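You operate a simulated robot arm through the tools that you are given. There is no shell and no other tool.

You run a simulated two-armed robot. Do the job below in one go: nothing can be reset, and whatever is moved stays where it is left.

JOB
Wind the cable through until its blue grip meets the yellow mark.
Fine: turn the green clamp over the conduit and set the draw lever to TURN first; lever back to TIGHT, then swing the clamp clear. Where these are worked on the way, their far stop is far enough and under half their travel is too little: draw lever, green clamp.

The check looks at the end state, three seconds after you hand in, the way a careful person would. Anything else that was tipped, shoved, dropped, spilled or broken makes it a failure.

ROBOT AND FRAMES
Two 7-joint arms with fingered hands on one trunk that stands fixed in place. Base frame: the origin is at the foot of the trunk, x ahead of it, y to its left, z up; the work surface is at about z = 850. Lengths are in mm, angles in rad, forces in N, time in s.
The left shoulder is at [41, 184, 1245], the right one opposite. With the tool pointing down near the work surface each hand reaches from about 100 to 800 mm from the base axis, measured 20 degrees to its own side. Payload 4 kg a hand.
Tool frame (each hand has its own): the origin (TCP) lies between the finger pads and is the grasp point; the fingertips stand 26 mm ahead of it; z points along the fingers, y is the line along which they close. The gripper opens to 132 mm; its body begins 73 mm behind the TCP. The gripper is a hand of 3 fingers: y runs from the thumb to the fingers, the wrist lies at [0, 0, -224] in the tool frame, and closing takes about 1.5 s.
Orientation is that of the tool frame in the base frame, as a unit quaternion [w, x, y, z]. With the fingers straight down and closing along the base's y, the tool's x points along the base's -x, its y along +y and its z along -z.

CONTROLS
- The arms move only by the tool step_arm. It takes "left_rows", "right_rows" or both (then of equal length, played together; a hand with none holds still); each is text: rows parted by semicolons, each of 7 numbers parted by spaces: the shift along the tool's x, y, z in cm, then the turn, a rotation vector about the tool's x, y, z in rad, then the opening, from 0 (shut) to 1 (fully open). In form: dx dy dz wx wy wz hand; .... A call has 1 to 20 rows; each row shifts and turns the commanded pose from where the row before left it, along the tool's axes as they then stand. A row lasts 0.2 s, in which the tool goes at most 50 mm and 0.15 rad; a call with a longer step from one row to the next is refused whole, and so is a gripper value outside its range. A pose out of reach is approached as far as the arm can. The call stops where the force on the tool passes 60 N (or 10 N more than at its start, if that is more) or the arm is blocked; 0.2 s more then pass. Each finger travels about 72 mm/s and halts on what it meets, pressing with about 33 N; the grip force reading is that of the motor and also rises with nothing between the fingers. The clock runs only during rows and for 0.2 s after the last one: add rows that do not move to give the fingers time. The reply holds the time, the measured pose of the TCP, the force on the tool along the base axes, the opening and the grip force, in the units named above and with some noise, with the torque about the TCP (base axes, N m) and any sound that the robot's microphone picked up, and new pictures: "pictures" is both (left out), scene, wrist or none (wrist: the cameras of the hands that moved).
- Cameras (640 x 400 px; columns grow to the right, rows downward): "scene" is now at [126.7, -41.8, 1485.2]; the picture's right is [-0.44, -0.90, 0.04], its down [-0.45, 0.18, -0.88] and it looks along [0.78, -0.41, -0.48] (base axes); focal length 329 px, centre (320, 200). "left" rides on the left gripper at [-62, 3, -92] in its tool frame; the picture's right is [-0.05, -1.00, 0.00], its down [0.83, -0.04, -0.56] and it looks along [0.55, -0.03, 0.83] (tool axes); focal length 230 px, centre (320, 200). "right" rides on the right gripper at [62, 3, -92] in its tool frame; the picture's right is [-0.05, 1.00, 0.00], its down [-0.83, -0.04, -0.56] and it looks along [-0.55, -0.03, 0.83] (tool axes); focal length 230 px, centre (320, 200). There is no depth. A picture from a camera that has moved, and an enlarged one, comes with that camera's place and axes in the base frame and with its lens.
- slide_trunk(by): moves the trunk up (or, below 0, down) by that many mm; the arms and the scene camera ride with it, the base frame stays. It gives what a move gives, with no picture.
- grasp_type(shape, hand): the hand has 3 fingers and takes this shape, open, in about a second: jaw (thumb against the fingers, like two jaws); tri (thumb and two fingers); tip (a fingertip pinch); poke (one finger out to press); point (the index stretched); flat (the hand flat); cup (the hand cupped); fist (a fist). The gripper value then closes the fingers along that shape, each until it touches; the sizes above hold for jaw. It gives what a move gives, with no picture.
- turn_head(pan, tilt): turns the head with the scene camera to pan (to the left, within 1.501 rad either way) and tilt (down, from -0.506 to 1.204), counted from straight ahead of the robot (the tilt from the chest, where the trunk bows). It gives what a move gives, and a new picture of the scene camera.
- inspect(camera, box): a new picture of the part [left, top, right, bottom] of that camera's present view, enlarged. It takes no simulated time.
- sign_off(): hands the job in; it is judged then, once.

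Places have to be worked out from the pictures, the camera data and where the tool is seen. Open the grippers and draw the arms clear of the work before you hand the job in, unless the task says otherwise.

The tools are called after "Request:" as a command line: name --argument value ..., lists and objects as JSON in quotes. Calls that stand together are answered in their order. step_arm: Moves the arms, as the interface text tells. Its arguments: {"type":"object","properties":{"left_rows":{"type":"string"},"right_rows":{"type":"string"},"pictures":{"type":"string","enum":["both","scene","wrist","none"]}},"required":[]} The other tools are called the same way: slide_trunk (by) moves the trunk up or down; grasp_type (shape, hand) gives the hand a shape; turn_head (pan, tilt) turns the head that bears the scene camera; inspect (camera, box) takes an enlarged picture of a part of a camera's view; sign_off () hands the job in.

At the start:

```text
time: 0.0
left_position: [406.8, -73.0, 1281.0]
left_tool_rot: [0.001, -0.001, 1.0, 0.001]
left_force: [0.2, -0.7, -0.5]
left_wrist_torque: [0.01, 0.02, 0.0]
left_opening: 132.1
left_gripper_force: 0.0
left_shape: jaw
right_position: [468.0, -511.5, 1251.6]
right_tool_rot: [0.0, 0.001, 1.0, 0.0]
right_force: [0.9, 0.7, 0.1]
right_wrist_torque: [-0.02, -0.01, 0.0]
right_opening: 131.9
right_gripper_force: 0.0
right_shape: jaw
trunk travel left (down, up): [-275.0, 187.0]
head pan, tilt (commanded): [-0.461, 0.422]
```

scene: 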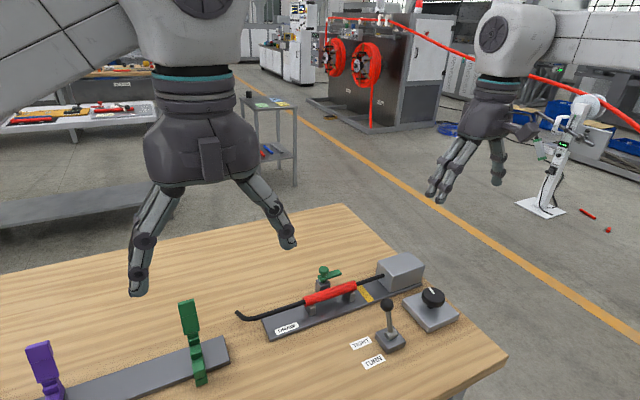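
right: 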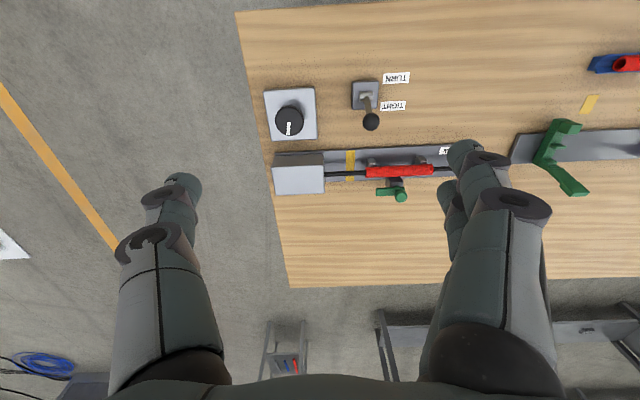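
left: 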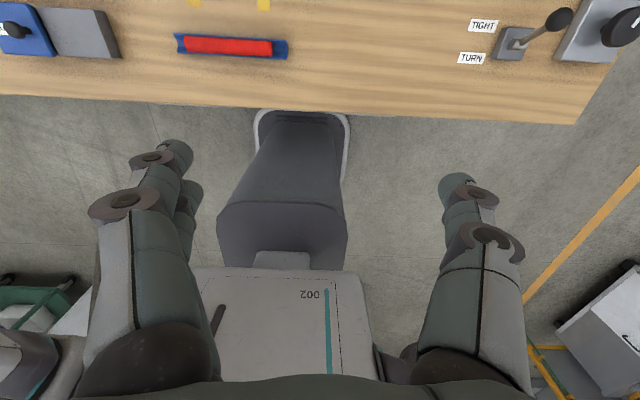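

I start by looking closer at the work: the conduit, green clamp, lever, knob and labels.

Request:
inspect --camera "scene" --box '[220, 240, 500, 400]'

Request:
inspect --camera "right" --box '[230, 40, 640, 240]'

Request:
inspect --camera "left" --box '[0, 0, 640, 130]'

Request:
inspect --camera "scene" --box '[0, 280, 280, 400]'

```text
2.29 times, centred on (360, 320) of scene
camera zoom: at [126.7, -41.8, 1485.2], right [-0.44, -0.9, 0.04], down [-0.45, 0.18, -0.88], along [0.78, -0.41, -0.48], focal length 752 px, centre (229, -74)
```

zoom: 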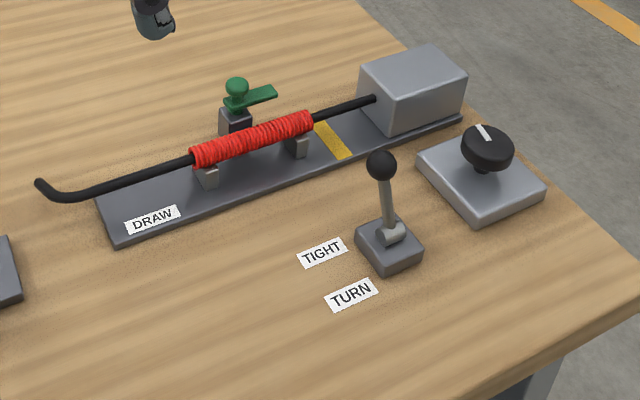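

```text
1.56 times, centred on (435, 140) of right
camera zoom: at [406.6, -508.2, 1344.2], right [0.05, 1.0, 0.0], down [0.83, -0.04, 0.56], along [0.55, -0.03, -0.83], focal length 359 px, centre (140, 294)
```

zoom: 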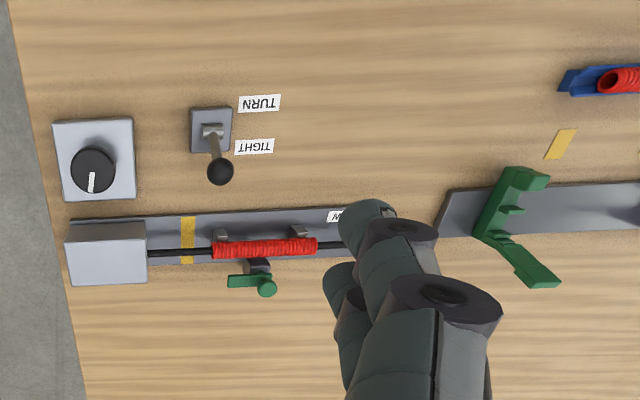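

```text
1.00 times, centred on (320, 65) of left (not enlarged: the box is as wide or as high as the picture)
camera zoom: at [468.7, -70.6, 1373.5], right [0.05, -1.0, 0.0], down [-0.83, -0.04, 0.56], along [-0.55, -0.03, -0.83], focal length 230 px, centre (320, 335)
```

zoom: 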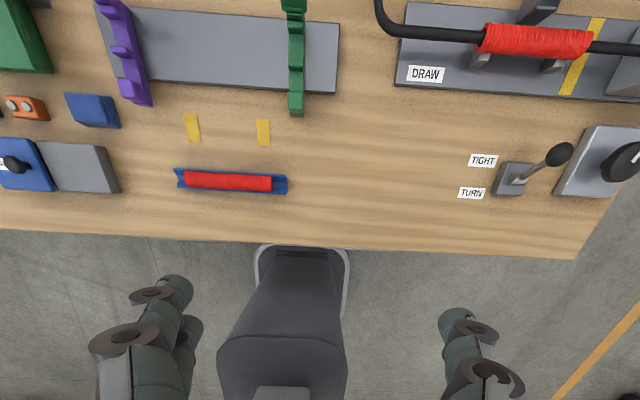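

```text
2.29 times, centred on (140, 340) of scene
camera zoom: at [126.7, -41.8, 1485.2], right [-0.44, -0.9, 0.04], down [-0.45, 0.18, -0.88], along [0.78, -0.41, -0.48], focal length 752 px, centre (731, -120)
```

zoom: 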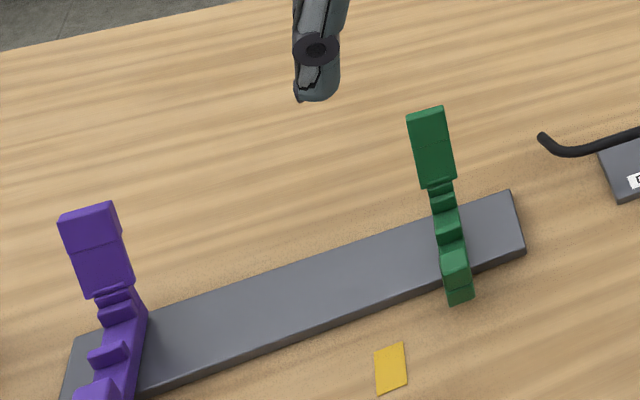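

I survey the rest of the table before planning; the blue grip isn't obvious yet.

Request:
turn_head --pan -0.2 --tilt 0.75

```text
time: 0.8
left_position: [406.9, -74.9, 1281.6]
left_tool_rot: [0.0, 0.0, 1.0, 0.0]
left_force: [0.5, 0.2, 0.5]
left_wrist_torque: [0.01, -0.01, 0.0]
left_opening: 131.8
left_gripper_force: 0.1
left_shape: jaw
right_position: [468.1, -511.1, 1251.7]
right_tool_rot: [0.0, 0.001, 1.0, 0.0]
right_force: [-0.2, 0.7, 0.7]
right_wrist_torque: [-0.03, 0.02, -0.01]
right_opening: 131.9
right_gripper_force: 0.0
right_shape: jaw
trunk travel left (down, up): [-275.0, 187.0]
head pan, tilt (commanded): [-0.201, 0.75]
camera scene: at [122.6, -17.4, 1456.5], right [-0.2, -0.98, 0.02], down [-0.73, 0.14, -0.67], along [0.65, -0.15, -0.74], focal length 329 px, centre (320, 200)
```

scene: 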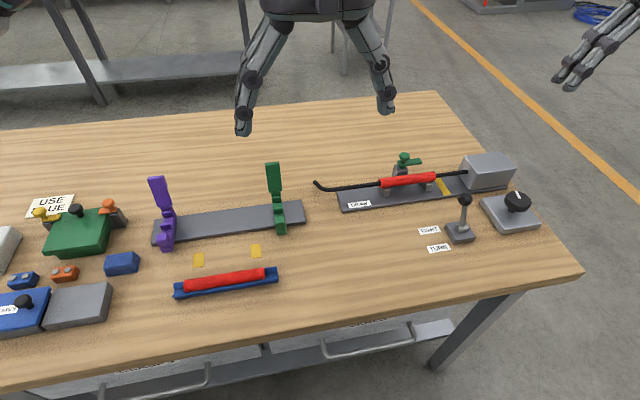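

There are more things on the left of the table; I zoom in on both halves.

Request:
inspect --camera "scene" --box '[0, 160, 320, 360]'

Request:
inspect --camera "scene" --box '[300, 130, 560, 290]'

Request:
inspect --camera "scene" --box '[310, 145, 450, 215]'

Request:
inspect --camera "scene" --box '[410, 140, 550, 250]'

Request:
inspect --camera "scene" --box '[0, 180, 160, 350]'

```text
2.00 times, centred on (160, 260) of scene
camera zoom: at [122.6, -17.4, 1456.5], right [-0.2, -0.98, 0.02], down [-0.73, 0.14, -0.67], along [0.65, -0.15, -0.74], focal length 658 px, centre (640, 80)
```

zoom: 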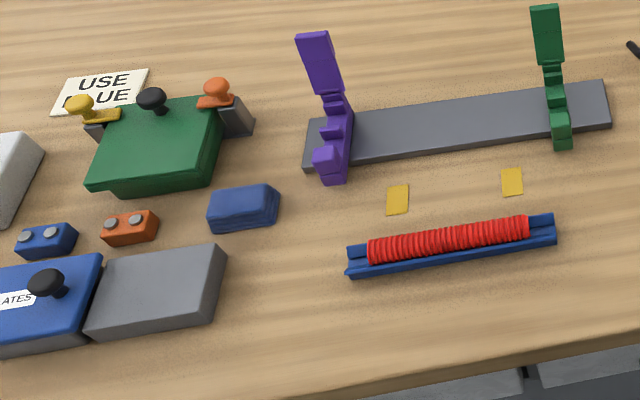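

```text
2.46 times, centred on (430, 210) of scene
camera zoom: at [122.6, -17.4, 1456.5], right [-0.2, -0.98, 0.02], down [-0.73, 0.14, -0.67], along [0.65, -0.15, -0.74], focal length 810 px, centre (49, 175)
```

zoom: 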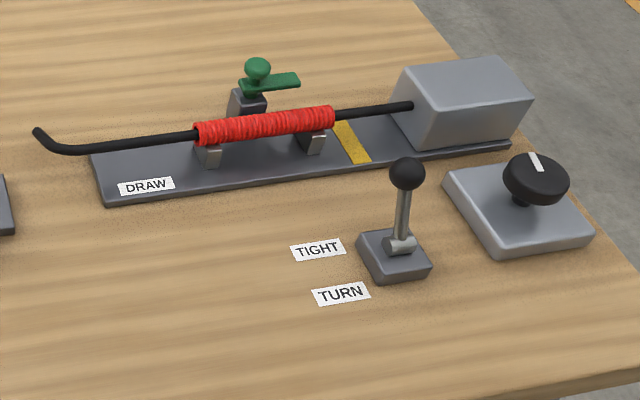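

```text
4.57 times, centred on (380, 180) of scene
camera zoom: at [122.6, -17.4, 1456.5], right [-0.2, -0.98, 0.02], down [-0.73, 0.14, -0.67], along [0.65, -0.15, -0.74], focal length 1504 px, centre (46, 291)
```

zoom: 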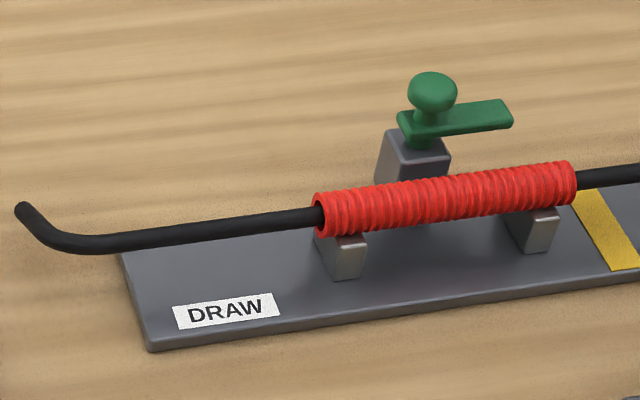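

```text
3.64 times, centred on (480, 195) of scene
camera zoom: at [122.6, -17.4, 1456.5], right [-0.2, -0.98, 0.02], down [-0.73, 0.14, -0.67], along [0.65, -0.15, -0.74], focal length 1196 px, centre (-262, 218)
```

zoom: 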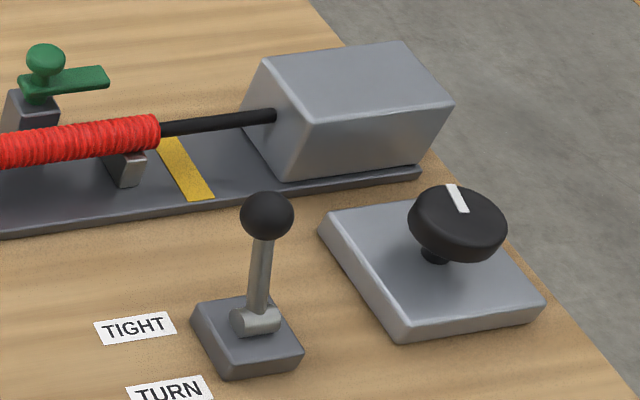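

```text
2.35 times, centred on (80, 265) of scene
camera zoom: at [122.6, -17.4, 1456.5], right [-0.2, -0.98, 0.02], down [-0.73, 0.14, -0.67], along [0.65, -0.15, -0.74], focal length 774 px, centre (885, 47)
```

zoom: 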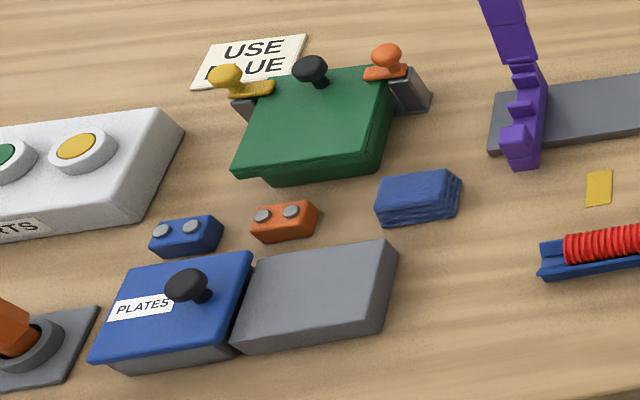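

The draw device is at the right: conduit along y near x≈635, y −280…−420; green clamp behind it at about (688, −355); lever ball about (514, −423, 948), with TIGHT at far side and TURN nearer me; winding knob about (514, −565). I bring the right hand over the conduit for a closer view of the clamp.

Request:
step_arm --right_rows "-1.65 1.64 2.14 0 0 0 1; -1.65 1.64 2.14 0 0 0 1; -1.65 1.64 2.14 0 0 0 1; -1.65 1.64 2.14 0 0 0 1; -1.65 1.64 2.14 0 0 0 1; -1.65 1.64 2.14 0 0 0 1; -1.65 1.64 2.14 0 0 0 1; -1.65 1.64 2.14 0 0 0 1" --pictures "both"

```text
time: 2.6
left_position: [408.2, -75.2, 1280.7]
left_tool_rot: [-0.001, 0.0, 1.0, 0.0]
left_force: [-0.3, -0.2, 0.3]
left_wrist_torque: [0.02, 0.02, -0.01]
left_opening: 132.0
left_gripper_force: 0.0
left_shape: jaw
right_position: [600.2, -377.7, 1079.2]
right_tool_rot: [0.0, 0.001, 1.0, 0.0]
right_force: [0.0, -0.4, -0.3]
right_wrist_torque: [0.03, 0.03, -0.03]
right_opening: 131.9
right_gripper_force: 0.1
right_shape: jaw
trunk travel left (down, up): [-275.0, 187.0]
head pan, tilt (commanded): [-0.201, 0.75]
camera scene: at [124.1, -17.4, 1456.2], right [-0.2, -0.98, 0.02], down [-0.73, 0.14, -0.67], along [0.65, -0.15, -0.75], focal length 329 px, centre (320, 200)
camera right: at [538.5, -375.4, 1171.9], right [0.05, 1.0, 0.0], down [0.83, -0.04, 0.55], along [0.55, -0.03, -0.83], focal length 230 px, centre (320, 200)
```

scene: 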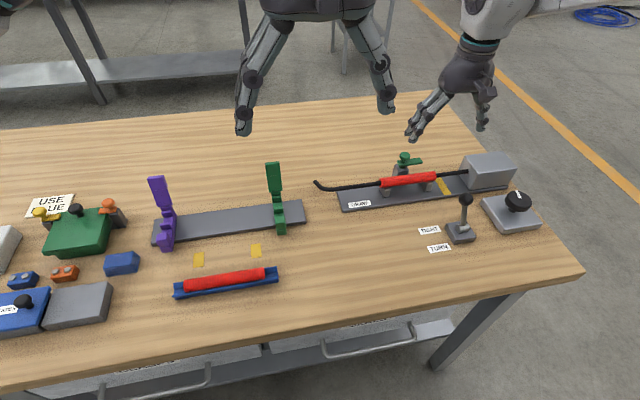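
right: 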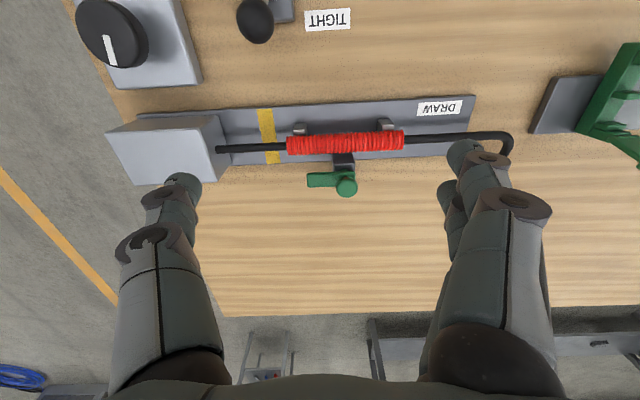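

Request:
inspect --camera "right" --box '[200, 80, 520, 220]'

Request:
inspect --camera "right" --box '[60, 0, 360, 110]'

```text
2.00 times, centred on (360, 150) of right
camera zoom: at [538.5, -375.4, 1171.9], right [0.05, 1.0, 0.0], down [0.83, -0.04, 0.55], along [0.55, -0.03, -0.83], focal length 460 px, centre (240, 300)
```

zoom: 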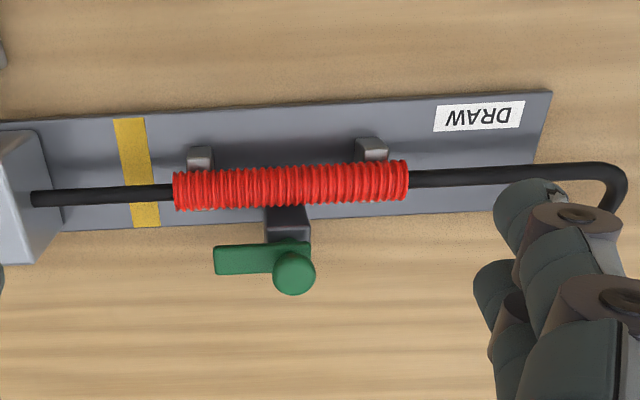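

```text
2.13 times, centred on (210, 55) of right
camera zoom: at [538.5, -375.4, 1171.9], right [0.05, 1.0, 0.0], down [0.83, -0.04, 0.55], along [0.55, -0.03, -0.83], focal length 491 px, centre (555, 509)
```

zoom: 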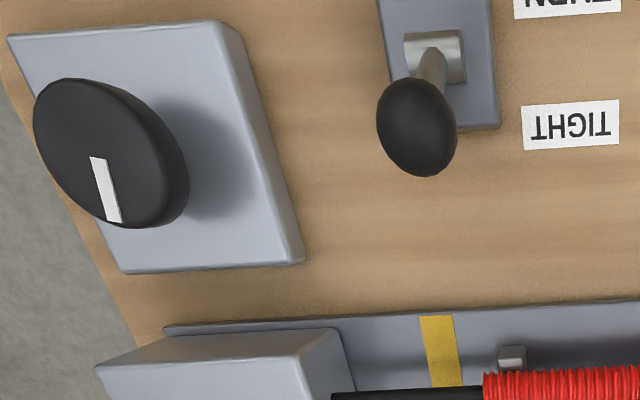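

The clamp's pivot knob appears to be near (672, −348, 944) with its bar along −y, conduit axis x≈637, z≈897 (top ≈909). I move above the green knob and yaw the hand 90° so the fingers will straddle the bar, then check with the wrist camera.

Request:
step_arm --right_rows "-2.4 1.0 1.3 0 0 0 1; -2.4 1.0 1.3 0 0 0 1; -2.4 1.0 1.3 0 0 0 1; 0 0 0 0 0 -0.1428 1; 0 0 0 0 0 -0.1428 1; 0 0 0 0 0 -0.1428 1; 0 0 0 0 0 -0.1428 1; 0 0 0 0 0 -0.1428 1; 0 0 0 0 0 -0.1428 1; 0 0 0 0 0 -0.1428 1; 0 0 0 0 0 -0.1428 1; 0 0 0 0 0 -0.1428 1; 0 0 0 0 0 -0.1428 1; 0 0 0 0 0 -0.1428 1; 0 0 0 0 0 0 1" --pictures "both"

```text
time: 5.8
left_position: [407.3, -73.8, 1280.9]
left_tool_rot: [0.0, -0.001, 1.0, 0.0]
left_force: [0.3, 0.3, -0.6]
left_wrist_torque: [0.0, -0.03, -0.01]
left_opening: 131.8
left_gripper_force: 0.0
left_shape: jaw
right_position: [673.4, -349.7, 1041.7]
right_tool_rot: [0.0, -0.707, 0.708, 0.001]
right_force: [0.5, 0.5, 0.2]
right_wrist_torque: [-0.02, 0.03, -0.01]
right_opening: 131.8
right_gripper_force: 0.1
right_shape: jaw
trunk travel left (down, up): [-275.0, 187.0]
head pan, tilt (commanded): [-0.201, 0.75]
camera scene: at [122.7, -17.3, 1456.4], right [-0.2, -0.98, 0.02], down [-0.73, 0.14, -0.67], along [0.65, -0.15, -0.74], focal length 329 px, centre (320, 200)
camera right: at [669.4, -411.8, 1134.0], right [-1.0, 0.05, 0.0], down [0.04, 0.83, 0.56], along [0.03, 0.55, -0.83], focal length 230 px, centre (320, 200)
```

scene: 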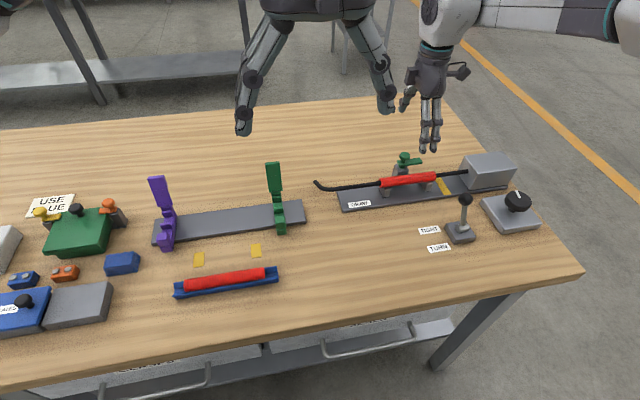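
right: 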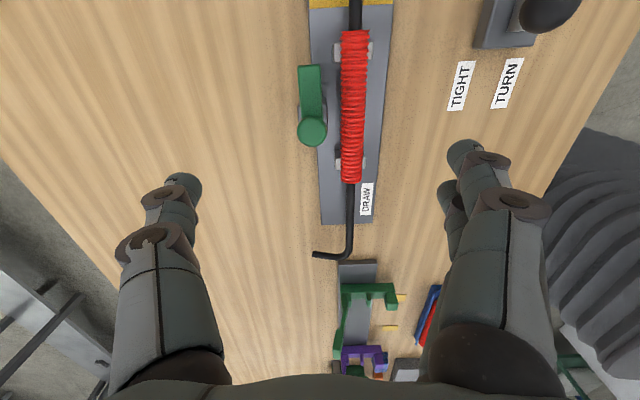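

Request:
inspect --camera "right" --box '[260, 40, 420, 180]'

Request:
inspect --camera "scene" --box '[360, 120, 500, 210]'

```text
2.86 times, centred on (340, 110) of right
camera zoom: at [669.4, -411.8, 1134.0], right [-1.0, 0.05, 0.0], down [0.04, 0.83, 0.56], along [0.03, 0.55, -0.83], focal length 657 px, centre (263, 457)
```

zoom: 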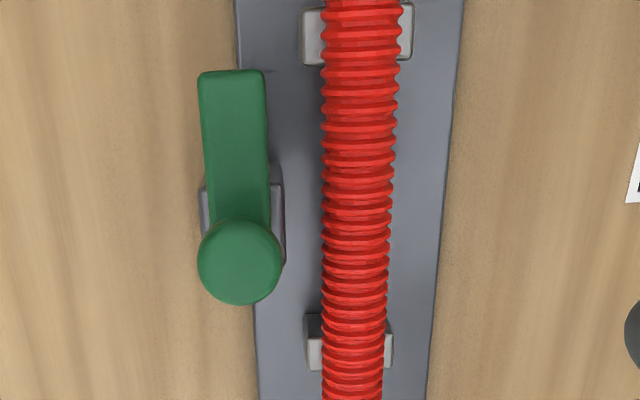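

```text
4.44 times, centred on (430, 165) of scene
camera zoom: at [122.7, -17.3, 1456.4], right [-0.2, -0.98, 0.02], down [-0.73, 0.14, -0.67], along [0.65, -0.15, -0.74], focal length 1462 px, centre (-169, 356)
```

zoom: 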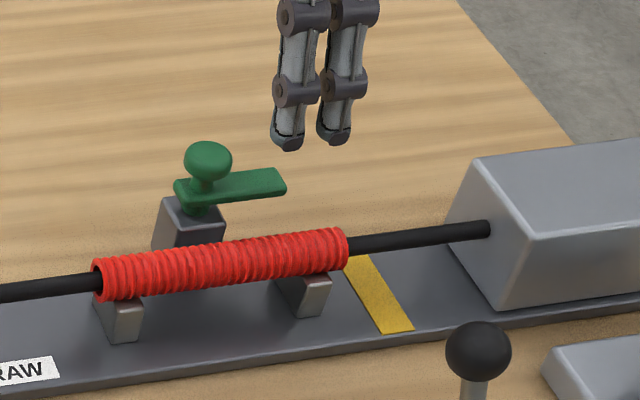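

Triangulating over three views puts the green knob at about (678, −350, 938), bar ~18 mm wide, post below. I centre on it, half-close the fingers and come down to just above it.

Request:
step_arm --right_rows "0.1 -0.45 0 0 0 0 0.5; 0 0 1.5 0 0 0 0.5; 0 0 1.5 0 0 0 0.5; 0 0 1.5 0 0 0 0.5; 0 0 1.2 0 0 0 0.5; 0 0 0 0 0 0 0.5" --pictures "both"

```text
time: 7.2
left_position: [406.7, -74.5, 1280.4]
left_tool_rot: [0.0, 0.0, 1.0, -0.001]
left_force: [-0.4, -0.8, 0.2]
left_wrist_torque: [0.02, 0.0, -0.01]
left_opening: 131.7
left_gripper_force: 0.1
left_shape: jaw
right_position: [677.8, -351.4, 983.3]
right_tool_rot: [0.0, -0.706, 0.708, -0.001]
right_force: [0.1, -1.1, -0.2]
right_wrist_torque: [0.04, 0.0, -0.03]
right_opening: 66.8
right_gripper_force: 0.1
right_shape: jaw
trunk travel left (down, up): [-275.0, 187.0]
head pan, tilt (commanded): [-0.201, 0.75]
camera scene: at [122.5, -17.2, 1456.5], right [-0.2, -0.98, 0.02], down [-0.73, 0.14, -0.67], along [0.65, -0.15, -0.74], focal length 329 px, centre (320, 200)
camera right: at [673.5, -413.4, 1075.4], right [-1.0, 0.05, 0.0], down [0.04, 0.83, 0.56], along [0.03, 0.56, -0.83], focal length 230 px, centre (320, 200)
```

scene: 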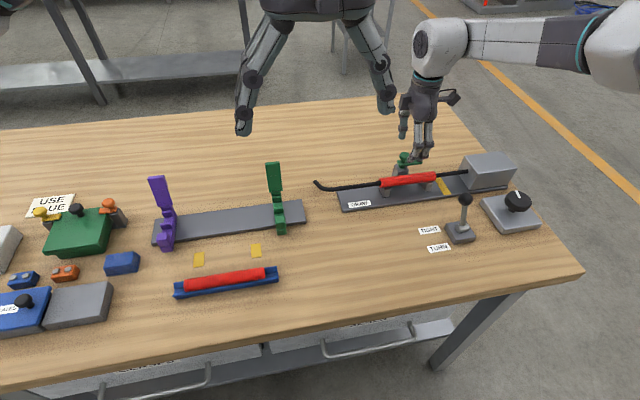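
right: 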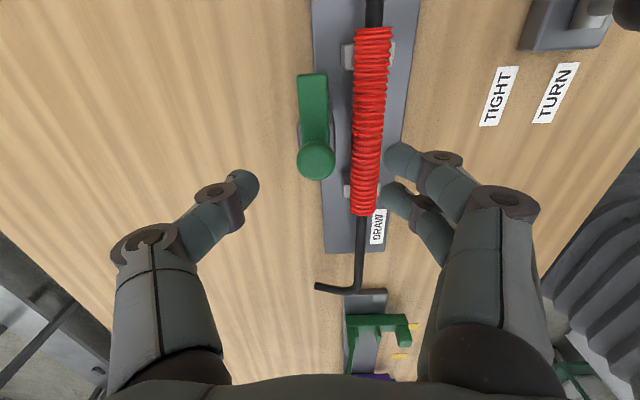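

The knob is seen centred between the fingers (x≈678.5, y≈−352.5). I descend to z≈943 and close on the knob.

Request:
step_arm --right_rows "0.1 -0.07 1.0 0 0 0 0.5; 0 0 1.0 0 0 0 0.5; 0 0 1.0 0 0 0 0.5; 0 0 1.0 0 0 0 0.5; 0 0 0 0 0 0 0.3; 0 0 0 0 0 0 0.1; 0 0 0 0 0 0 0; 0 0 0 0 0 0 0" --pictures "both"

```text
time: 9.0
left_position: [409.4, -75.9, 1279.9]
left_tool_rot: [-0.002, 0.0, 1.0, 0.0]
left_force: [0.2, 0.4, 1.0]
left_wrist_torque: [-0.02, 0.0, 0.01]
left_opening: 131.7
left_gripper_force: 0.0
left_shape: jaw
right_position: [669.9, -354.4, 944.3]
right_tool_rot: [-0.001, -0.706, 0.708, 0.001]
right_force: [4.5, -1.6, -7.5]
right_wrist_torque: [-0.01, 0.0, 0.01]
right_opening: 13.0
right_gripper_force: 32.7
right_shape: jaw
right hand out of reach, approached as far as the arm can: row 2, 3, 4
trunk travel left (down, up): [-275.0, 187.0]
head pan, tilt (commanded): [-0.201, 0.75]
camera scene: at [125.7, -18.2, 1456.0], right [-0.2, -0.98, 0.02], down [-0.73, 0.14, -0.67], along [0.65, -0.15, -0.75], focal length 329 px, centre (320, 200)
camera right: at [665.2, -417.1, 1037.7], right [-1.0, 0.05, 0.0], down [0.05, 0.83, 0.56], along [0.03, 0.56, -0.83], focal length 230 px, centre (320, 200)
```

scene: 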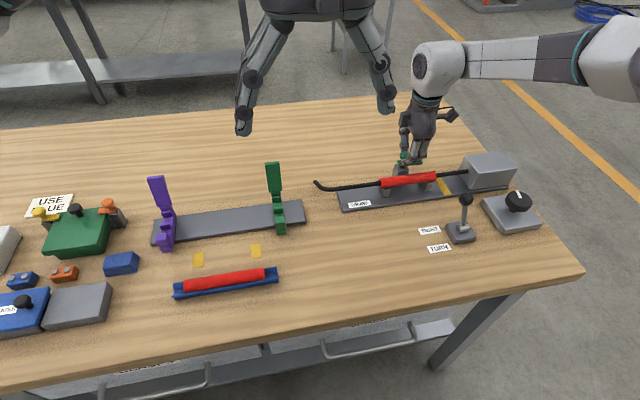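
right: 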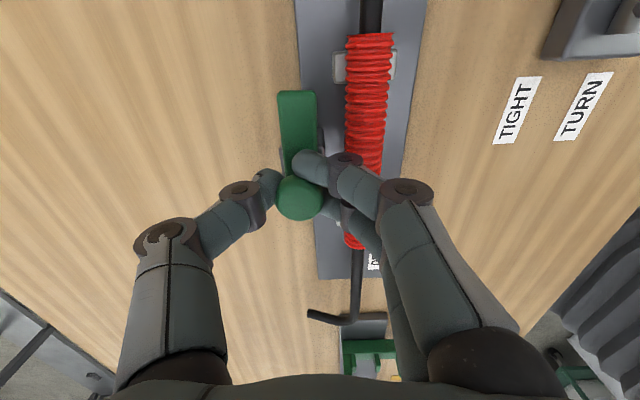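

The arm reached its limit (8 mm short in x), and the fingers closed on the knob's stem off-centre. I open, tilt the hand by 0.15 rad so the wrist comes nearer to me, and check where the TCP settles.

Request:
step_arm --right_rows "0 0 0 0 0 0 0.4; 0 0 0 0 0 0 0.4; 0 0 0 0 0 0 0.4; 0 0 0 0.05 0 0 0.4; 0 0 0 0.05 0 0 0.4; 0 0 0 0.05 0 0 0.4; 0 0 0 0 0 0 0.4; 0 0 0 0 0 0 0.4" --pictures "wrist"

```text
time: 10.8
left_position: [407.1, -75.8, 1281.3]
left_tool_rot: [0.0, 0.0, 1.0, 0.0]
left_force: [0.2, 0.2, 0.7]
left_wrist_torque: [0.03, 0.0, 0.02]
left_opening: 132.0
left_gripper_force: 0.1
left_shape: jaw
right_position: [667.1, -353.2, 950.7]
right_tool_rot: [0.054, -0.704, 0.706, -0.053]
right_force: [-0.4, -0.6, -0.7]
right_wrist_torque: [0.05, -0.03, -0.01]
right_opening: 52.6
right_gripper_force: 0.0
right_shape: jaw
trunk travel left (down, up): [-275.0, 187.0]
head pan, tilt (commanded): [-0.201, 0.75]
camera right: at [650.1, -415.8, 1040.1], right [-0.99, 0.05, -0.15], down [-0.04, 0.83, 0.56], along [0.15, 0.55, -0.82], focal length 230 px, centre (320, 200)
```

right: 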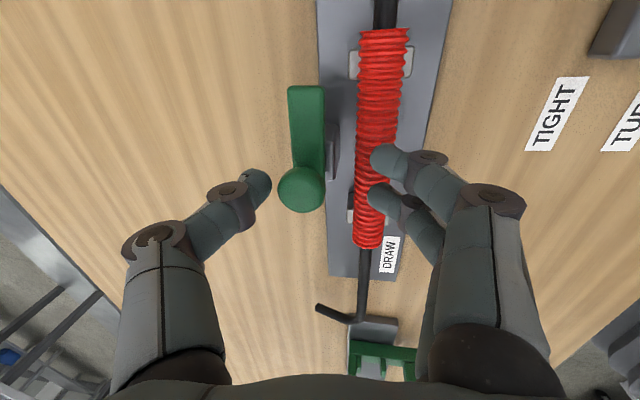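

Now the tilted pose is in reach; knob estimated at (678.8, −353.2). I shift the TCP onto its axis at z≈945 and close gently.

Request:
step_arm --right_rows "0 -0.53 0.37 0 0 0 0.4; 0 -0.53 0.37 0 0 0 0.4; 0 0 0 0 0 0 0.3; 0 0 0 0 0 0 0.15; 0 0 0 0 0 0 0; 0 0 0 0 0 0 0; 0 0 0 0 0 0 0" --pictures "both"

```text
time: 12.4
left_position: [407.0, -75.2, 1280.8]
left_tool_rot: [0.001, 0.0, 1.0, 0.001]
left_force: [-0.1, 0.3, 0.4]
left_wrist_torque: [0.01, -0.02, -0.02]
left_opening: 131.9
left_gripper_force: 0.1
left_shape: jaw
right_position: [677.8, -355.3, 944.0]
right_tool_rot: [0.052, -0.704, 0.706, -0.052]
right_force: [-1.8, -2.6, 1.5]
right_wrist_torque: [-0.07, 0.68, -0.02]
right_opening: 15.1
right_gripper_force: 33.0
right_shape: jaw
trunk travel left (down, up): [-275.0, 187.0]
head pan, tilt (commanded): [-0.201, 0.75]
camera scene: at [122.3, -17.5, 1456.5], right [-0.2, -0.98, 0.02], down [-0.73, 0.14, -0.67], along [0.65, -0.15, -0.74], focal length 329 px, centre (320, 200)
camera right: at [661.5, -415.9, 1034.6], right [-0.99, 0.05, -0.15], down [-0.04, 0.83, 0.56], along [0.15, 0.55, -0.82], focal length 230 px, centre (320, 200)
```

scene: 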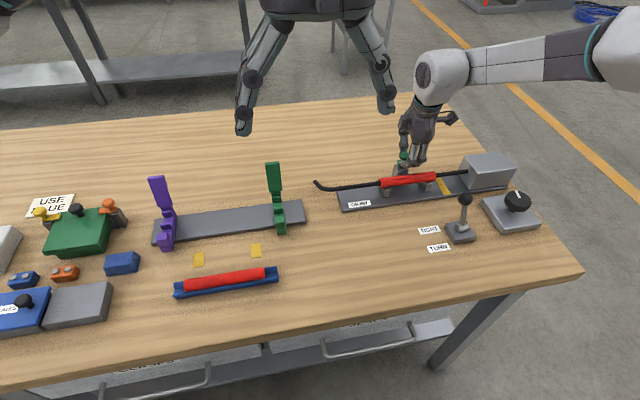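
right: 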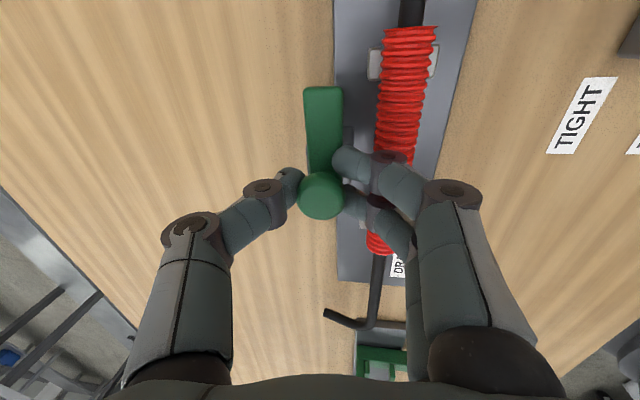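

The knob is centred in the grip with small forces. I twist clockwise (seen from above) by 0.6 rad to test whether the bar follows.

Request:
step_arm --right_rows "0 0 0 0 0 0.1 0; 0 0 0 0 0 0.1 0; 0 0 0 0 0 0.1 0; 0 0 0 0 0 0.1 0; 0 0 0 0 0 0.1 0; 0 0 0 0 0 0.1 0" --pictures "wrist"

```text
time: 13.8
left_position: [406.0, -75.2, 1281.4]
left_tool_rot: [0.001, -0.001, 1.0, 0.001]
left_force: [0.7, -0.1, -0.5]
left_wrist_torque: [0.0, 0.01, 0.01]
left_opening: 131.5
left_gripper_force: 0.1
left_shape: jaw
right_position: [677.8, -354.9, 944.3]
right_tool_rot: [0.067, -0.463, 0.883, -0.034]
right_force: [-8.9, -4.3, 2.8]
right_wrist_torque: [0.06, 0.97, 0.02]
right_opening: 14.6
right_gripper_force: 32.7
right_shape: jaw
trunk travel left (down, up): [-275.0, 187.0]
head pan, tilt (commanded): [-0.201, 0.75]
camera right: at [625.7, -403.7, 1029.6], right [-0.78, 0.61, -0.12], down [0.42, 0.66, 0.62], along [0.46, 0.44, -0.77], focal length 230 px, centre (320, 200)
```

right: 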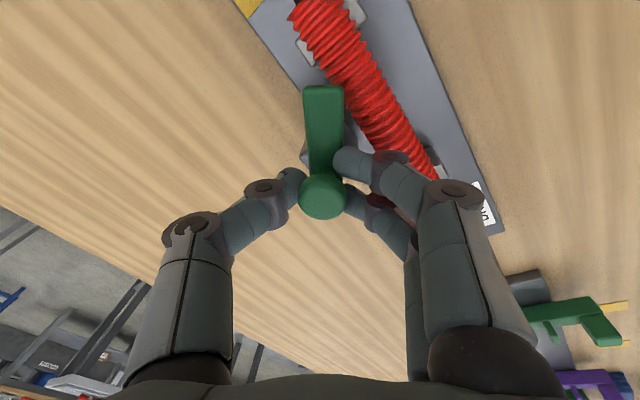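

The bar follows the hand. I continue the twist by 0.9 rad more.

Request:
step_arm --right_rows "0 0 0 0 0 0.1 0; 0 0 0 0 0 0.1 0; 0 0 0 0 0 0.1 0; 0 0 0 0 0 0.1 0; 0 0 0 0 0 0.1 0; 0 0 0 0 0 0.1 0; 0 0 0 0 0 0.1 0; 0 0 0 0 0 0.1 0; 0 0 0 0 0 0.1 0" --pictures "both"

```text
time: 15.8
left_position: [405.7, -73.9, 1281.7]
left_tool_rot: [0.001, 0.001, 1.0, 0.001]
left_force: [-0.8, -0.7, 0.5]
left_wrist_torque: [-0.06, 0.01, 0.01]
left_opening: 132.1
left_gripper_force: 0.1
left_shape: jaw
right_position: [675.4, -353.3, 942.5]
right_tool_rot: [0.073, -0.035, 0.997, -0.003]
right_force: [-18.8, 2.6, -6.4]
right_wrist_torque: [0.31, 0.61, 0.09]
right_opening: 13.8
right_gripper_force: 32.7
right_shape: jaw
trunk travel left (down, up): [-275.0, 187.0]
head pan, tilt (commanded): [-0.201, 0.75]
camera scene: at [120.8, -17.4, 1456.5], right [-0.2, -0.98, 0.02], down [-0.73, 0.14, -0.67], along [0.65, -0.15, -0.74], focal length 329 px, centre (320, 200)
camera right: at [601.4, -355.3, 1025.5], right [-0.02, 1.0, 0.0], down [0.74, 0.01, 0.67], along [0.67, 0.01, -0.74], focal length 230 px, centre (320, 200)
```

scene: 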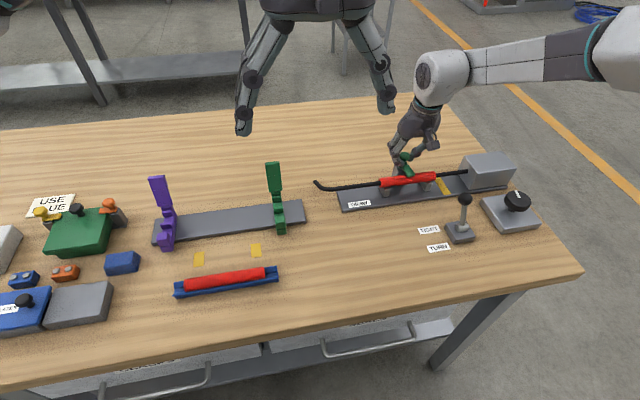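
right: 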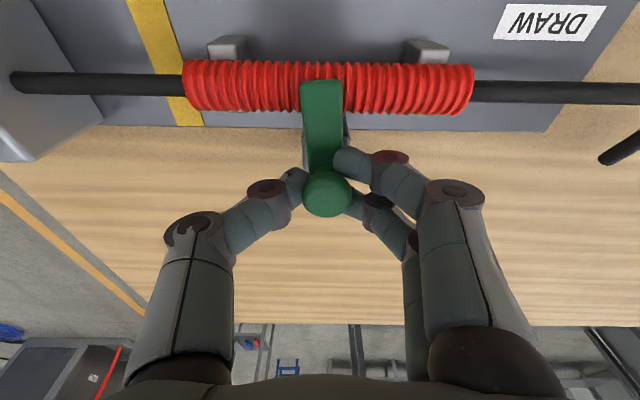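

The bar now lies over the conduit. I push 0.25 rad further to seat it at its far stop, watching the force.

Request:
step_arm --right_rows "0 0 0 0 0 0.05 0; 0 0 0 0 0 0.05 0; 0 0 0 0 0 0.05 0; 0 0 0 0 0 0.05 0; 0 0 0 0 0 0.05 0" --pictures "wrist"

Request:
inspect --camera "scene" --box '[360, 110, 500, 210]'

```text
time: 17.0
left_position: [407.0, -74.4, 1281.4]
left_tool_rot: [0.0, 0.001, 1.0, 0.0]
left_force: [0.2, -0.2, 0.0]
left_wrist_torque: [0.01, -0.01, -0.02]
left_opening: 131.9
left_gripper_force: 0.0
left_shape: jaw
right_position: [677.3, -353.5, 942.4]
right_tool_rot: [0.074, 0.09, 0.993, 0.007]
right_force: [-15.2, 2.0, -13.5]
right_wrist_torque: [0.28, 0.42, 0.13]
right_opening: 12.9
right_gripper_force: 33.0
right_shape: jaw
trunk travel left (down, up): [-275.0, 187.0]
head pan, tilt (commanded): [-0.201, 0.75]
camera right: at [604.5, -340.5, 1025.4], right [0.23, 0.97, 0.03], down [0.72, -0.19, 0.67], along [0.66, -0.13, -0.74], focal length 230 px, centre (320, 200)
```

right: 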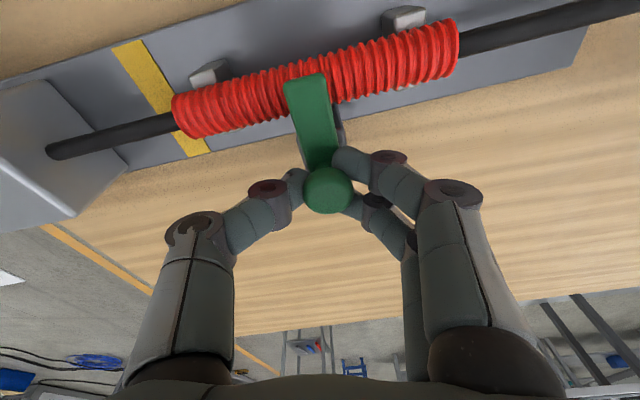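

```text
4.00 times, centred on (430, 160) of scene
camera zoom: at [122.1, -17.9, 1456.4], right [-0.2, -0.98, 0.02], down [-0.73, 0.14, -0.67], along [0.65, -0.15, -0.74], focal length 1316 px, centre (-120, 360)
```

zoom: 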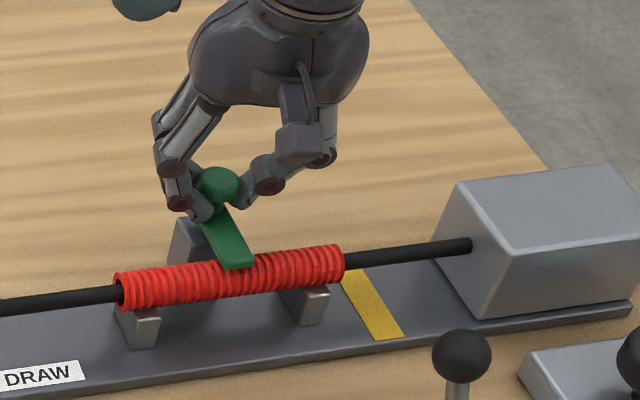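

The bar stopped perpendicular over the conduit while the hand slipped a little further: clamp is at its far stop. I open, retreat upward along the tool axis, and undo the yaw and tilt.

Request:
step_arm --right_rows "0 0 0 0 0 0 0.2; 0 0 0 0 0 0 0.4; 0 0 0 0 0 0 0.5; 0 0 0 0 0 0 0.5; 0 0 -2 0 0 0 0.5; 0 0 -3 0 0 0 0.5; 0 0 -3 0 0 0 0.5; 0 0 -3 0 0 0 0.5; 0 0 0 0 0 -0.09 0.5; 0 0 0 0 0 -0.09 0.5; 0 0 0 0 0.075 0 0.5; 0 0 0 0 0.075 0 0.5; 0 0 0 0 0 0 0.5" --pictures "both"

```text
time: 19.8
left_position: [406.7, -73.8, 1281.9]
left_tool_rot: [0.0, -0.001, 1.0, 0.0]
left_force: [0.1, -0.3, -0.2]
left_wrist_torque: [0.0, -0.02, 0.03]
left_opening: 131.8
left_gripper_force: 0.1
left_shape: jaw
right_position: [661.8, -353.9, 1052.0]
right_tool_rot: [-0.001, 0.001, 1.0, 0.0]
right_force: [-0.6, -0.3, 1.4]
right_wrist_torque: [0.06, 0.01, -0.01]
right_opening: 65.5
right_gripper_force: 0.0
right_shape: jaw
trunk travel left (down, up): [-275.0, 187.0]
head pan, tilt (commanded): [-0.201, 0.75]
camera scene: at [121.9, -17.2, 1456.5], right [-0.2, -0.98, 0.02], down [-0.73, 0.14, -0.67], along [0.65, -0.15, -0.74], focal length 329 px, centre (320, 200)
camera right: at [599.8, -351.5, 1144.7], right [0.05, 1.0, 0.0], down [0.83, -0.04, 0.55], along [0.55, -0.03, -0.83], focal length 230 px, centre (320, 200)
```

scene: 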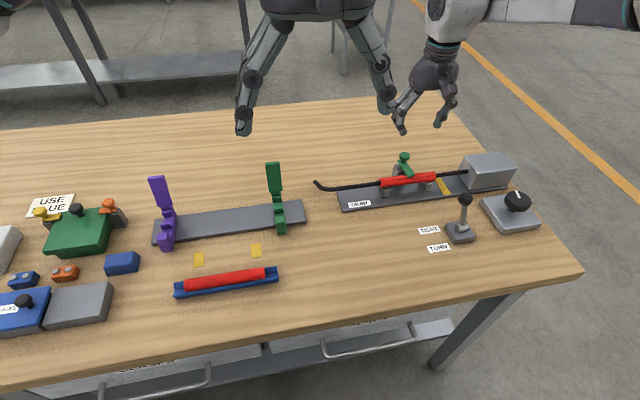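
right: 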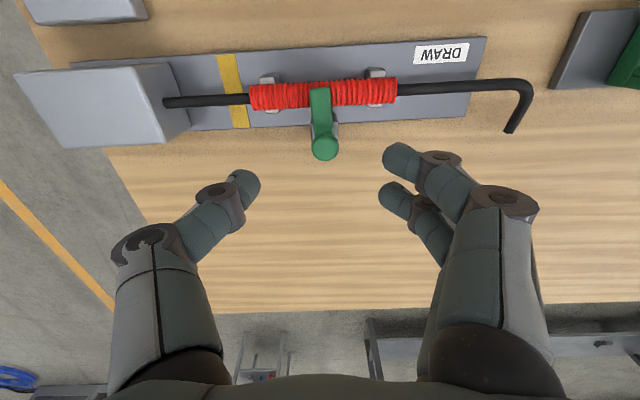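

The clamp sits over the conduit. Next I move above the lever ball (about (517, −422, 948)) and look.

Request:
step_arm --right_rows "2.9 -1.36 0 0 0 0 0.6; 2.9 -1.36 0 0 0 0 0.6; 2.9 -1.36 0 0 0 0 0.6; 2.9 -1.36 0 0 0 0 0.6; 2.9 -1.36 0 0 0 0 0.6; 0 0 1.6 0 0 0 0.6; 0 0 1.6 0 0 0 0.6; 0 0 0 0 0 0 0.6" --pictures "both"

```text
time: 21.6
left_position: [406.0, -73.6, 1281.2]
left_tool_rot: [0.0, 0.001, 1.0, 0.0]
left_force: [0.1, 0.0, -0.1]
left_wrist_torque: [0.02, -0.01, 0.0]
left_opening: 132.1
left_gripper_force: 0.2
left_shape: jaw
right_position: [518.1, -422.9, 1020.4]
right_tool_rot: [0.0, 0.0, 1.0, 0.001]
right_force: [-0.1, -0.5, -0.6]
right_wrist_torque: [0.03, -0.01, -0.02]
right_opening: 78.6
right_gripper_force: 0.1
right_shape: jaw
trunk travel left (down, up): [-275.0, 187.0]
head pan, tilt (commanded): [-0.201, 0.75]
camera scene: at [121.8, -17.3, 1456.6], right [-0.2, -0.98, 0.02], down [-0.73, 0.14, -0.67], along [0.65, -0.15, -0.74], focal length 329 px, centre (320, 200)
camera right: at [455.5, -420.2, 1112.8], right [0.05, 1.0, 0.0], down [0.83, -0.04, 0.56], along [0.55, -0.03, -0.83], focal length 230 px, centre (320, 200)
```

scene: 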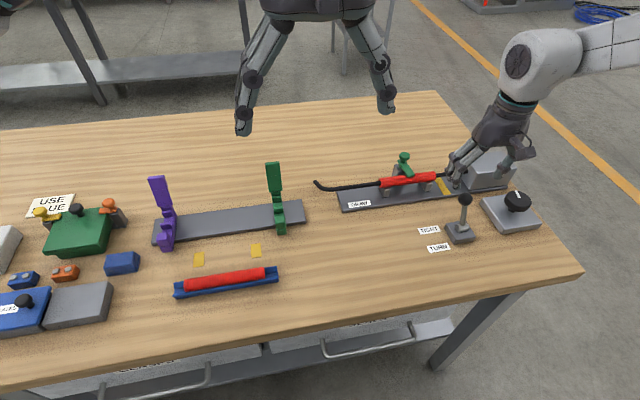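
right: 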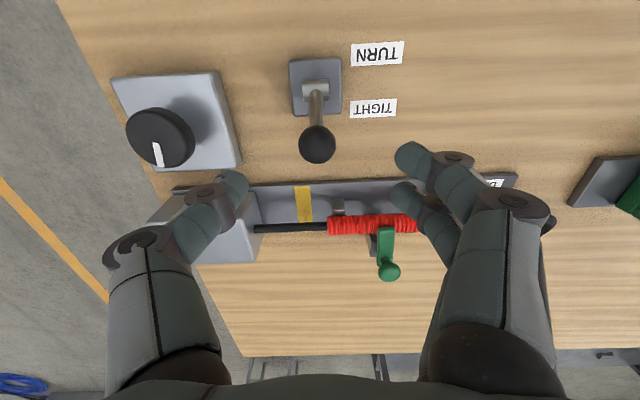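

Ball is at about (515, −425, 948). I descend and grip it.

Request:
step_arm --right_rows "0.3 -0.25 1.4 0 0 0 0.6; 0 0 1.4 0 0 0 0.6; 0 0 1.4 0 0 0 0.6; 0 0 1.5 0 0 0 0.6; 0 0 1.5 0 0 0 0.6; 0 0 0 0 0 0 0.4; 0 0 0 0 0 0 0.2; 0 0 0 0 0 0 0; 0 0 0 0 0 0 0; 0 0 0 0 0 0 0" --pictures "both"

```text
time: 23.8
left_position: [408.1, -74.9, 1281.2]
left_tool_rot: [-0.001, 0.001, 1.0, 0.0]
left_force: [0.2, 1.1, -0.3]
left_wrist_torque: [0.02, 0.01, 0.02]
left_opening: 131.9
left_gripper_force: 0.0
left_shape: jaw
right_position: [513.8, -425.4, 946.0]
right_tool_rot: [-0.002, 0.0, 1.0, 0.001]
right_force: [-3.6, 0.9, -5.9]
right_wrist_torque: [0.21, 0.12, -0.06]
right_opening: 13.0
right_gripper_force: 33.4
right_shape: jaw
trunk travel left (down, up): [-275.0, 187.0]
head pan, tilt (commanded): [-0.201, 0.75]
camera scene: at [122.6, -17.7, 1456.4], right [-0.2, -0.98, 0.02], down [-0.73, 0.14, -0.67], along [0.65, -0.15, -0.74], focal length 329 px, centre (320, 200)
camera right: at [452.2, -422.7, 1038.9], right [0.05, 1.0, 0.0], down [0.83, -0.04, 0.55], along [0.55, -0.03, -0.83], focal length 230 px, centre (320, 200)
```

scene: 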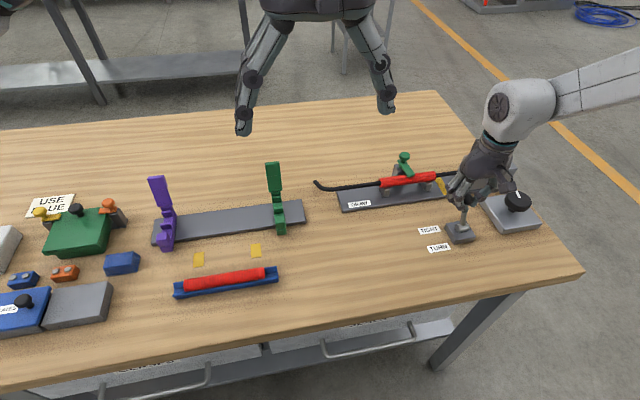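
right: 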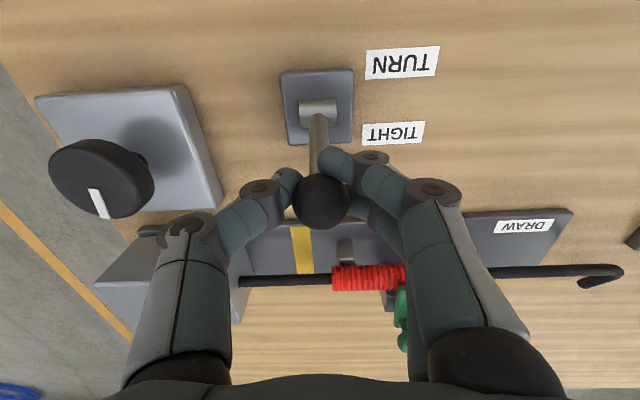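

The ball is gripped around its neck. I swing it toward me (−x, toward TURN) along an arc around the pivot at about (488, −424, 876).

Request:
step_arm --right_rows "0.62 0 -0.15 0 0 0 0; 0.62 0 -0.1 0 0 0 0; 0.62 0 -0.05 0 0 0 0; 0.62 0 0 0 0 0 0; 0.62 0 0.02 0 0 0 0; 0.62 0 0.06 0 0 0 0; 0.62 0 0.1 0 0 0 0; 0.62 0 0.15 0 0 0 0; 0 0 0 0 0 0 0" --pictures "both"

```text
time: 25.8
left_position: [412.5, -75.4, 1278.9]
left_tool_rot: [-0.003, 0.001, 1.0, 0.001]
left_force: [-0.2, 1.7, 0.5]
left_wrist_torque: [-0.01, 0.01, 0.0]
left_opening: 132.0
left_gripper_force: 0.1
left_shape: jaw
right_position: [469.5, -427.1, 945.5]
right_tool_rot: [-0.002, -0.001, 1.0, 0.001]
right_force: [16.2, -4.3, -30.6]
right_wrist_torque: [-0.05, -0.48, -0.01]
right_opening: 10.0
right_gripper_force: 33.0
right_shape: jaw
trunk travel left (down, up): [-275.0, 187.0]
head pan, tilt (commanded): [-0.201, 0.75]
camera scene: at [128.2, -20.3, 1455.8], right [-0.2, -0.98, 0.02], down [-0.73, 0.14, -0.66], along [0.65, -0.14, -0.75], focal length 329 px, centre (320, 200)
camera right: at [406.4, -424.2, 1038.2], right [0.05, 1.0, 0.0], down [0.83, -0.04, 0.55], along [0.55, -0.03, -0.83], focal length 230 px, centre (320, 200)
```

scene: 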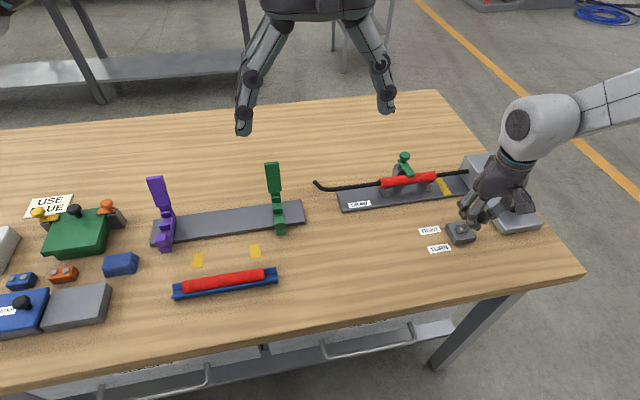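
right: 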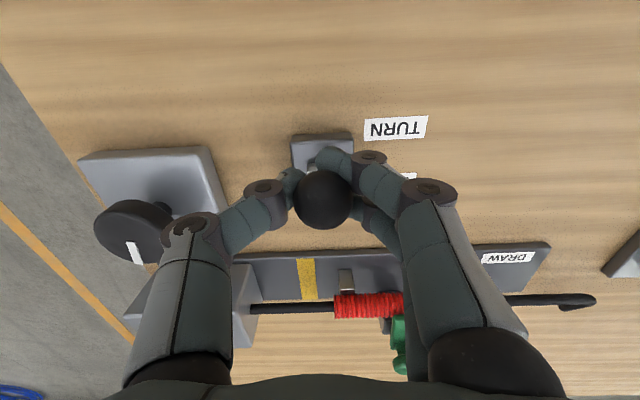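

The ball is now at about x≈465. I nudge a little further to confirm it is at its stop.

Request:
step_arm --right_rows "0.3 0 0.1 0 0 0 0; 0.3 0 0.1 0 0 0 0; 0.3 0 0.1 0 0 0 0; 0 0 0 0 0 0 0" --pictures "both"

```text
time: 26.8
left_position: [411.2, -77.1, 1279.4]
left_tool_rot: [-0.003, 0.0, 1.0, 0.0]
left_force: [-0.8, -0.1, 0.3]
left_wrist_torque: [-0.02, 0.03, 0.04]
left_opening: 132.0
left_gripper_force: 0.1
left_shape: jaw
right_position: [459.3, -426.1, 940.9]
right_tool_rot: [-0.001, 0.0, 1.0, 0.001]
right_force: [19.1, -1.3, -22.8]
right_wrist_torque: [0.01, -0.53, 0.02]
right_opening: 10.1
right_gripper_force: 32.6
right_shape: jaw
trunk travel left (down, up): [-275.0, 187.0]
head pan, tilt (commanded): [-0.201, 0.75]
camera scene: at [127.6, -19.4, 1455.9], right [-0.2, -0.98, 0.02], down [-0.73, 0.14, -0.66], along [0.65, -0.14, -0.75], focal length 329 px, centre (320, 200)
camera right: at [397.4, -424.0, 1033.9], right [0.05, 1.0, 0.0], down [0.83, -0.04, 0.55], along [0.55, -0.03, -0.83], focal length 230 px, centre (320, 200)
```

scene: 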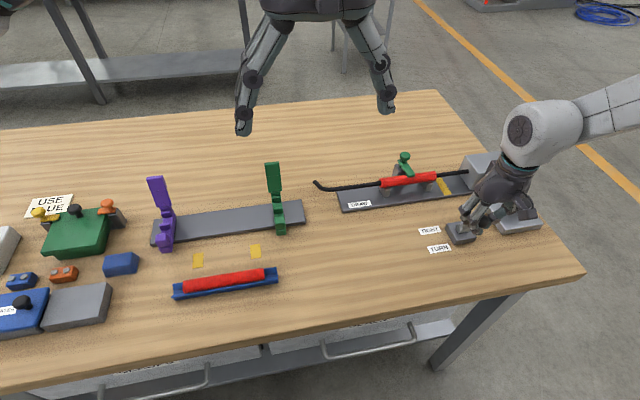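
right: 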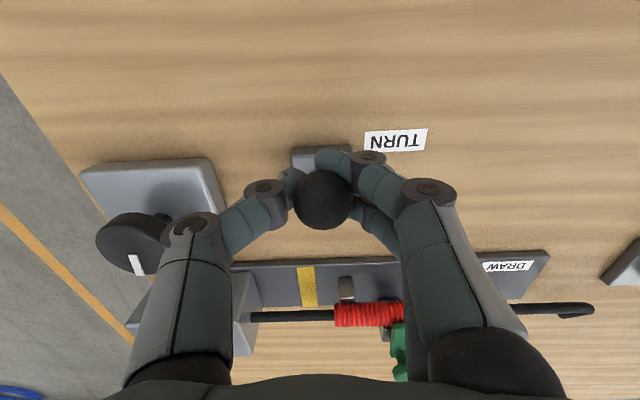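

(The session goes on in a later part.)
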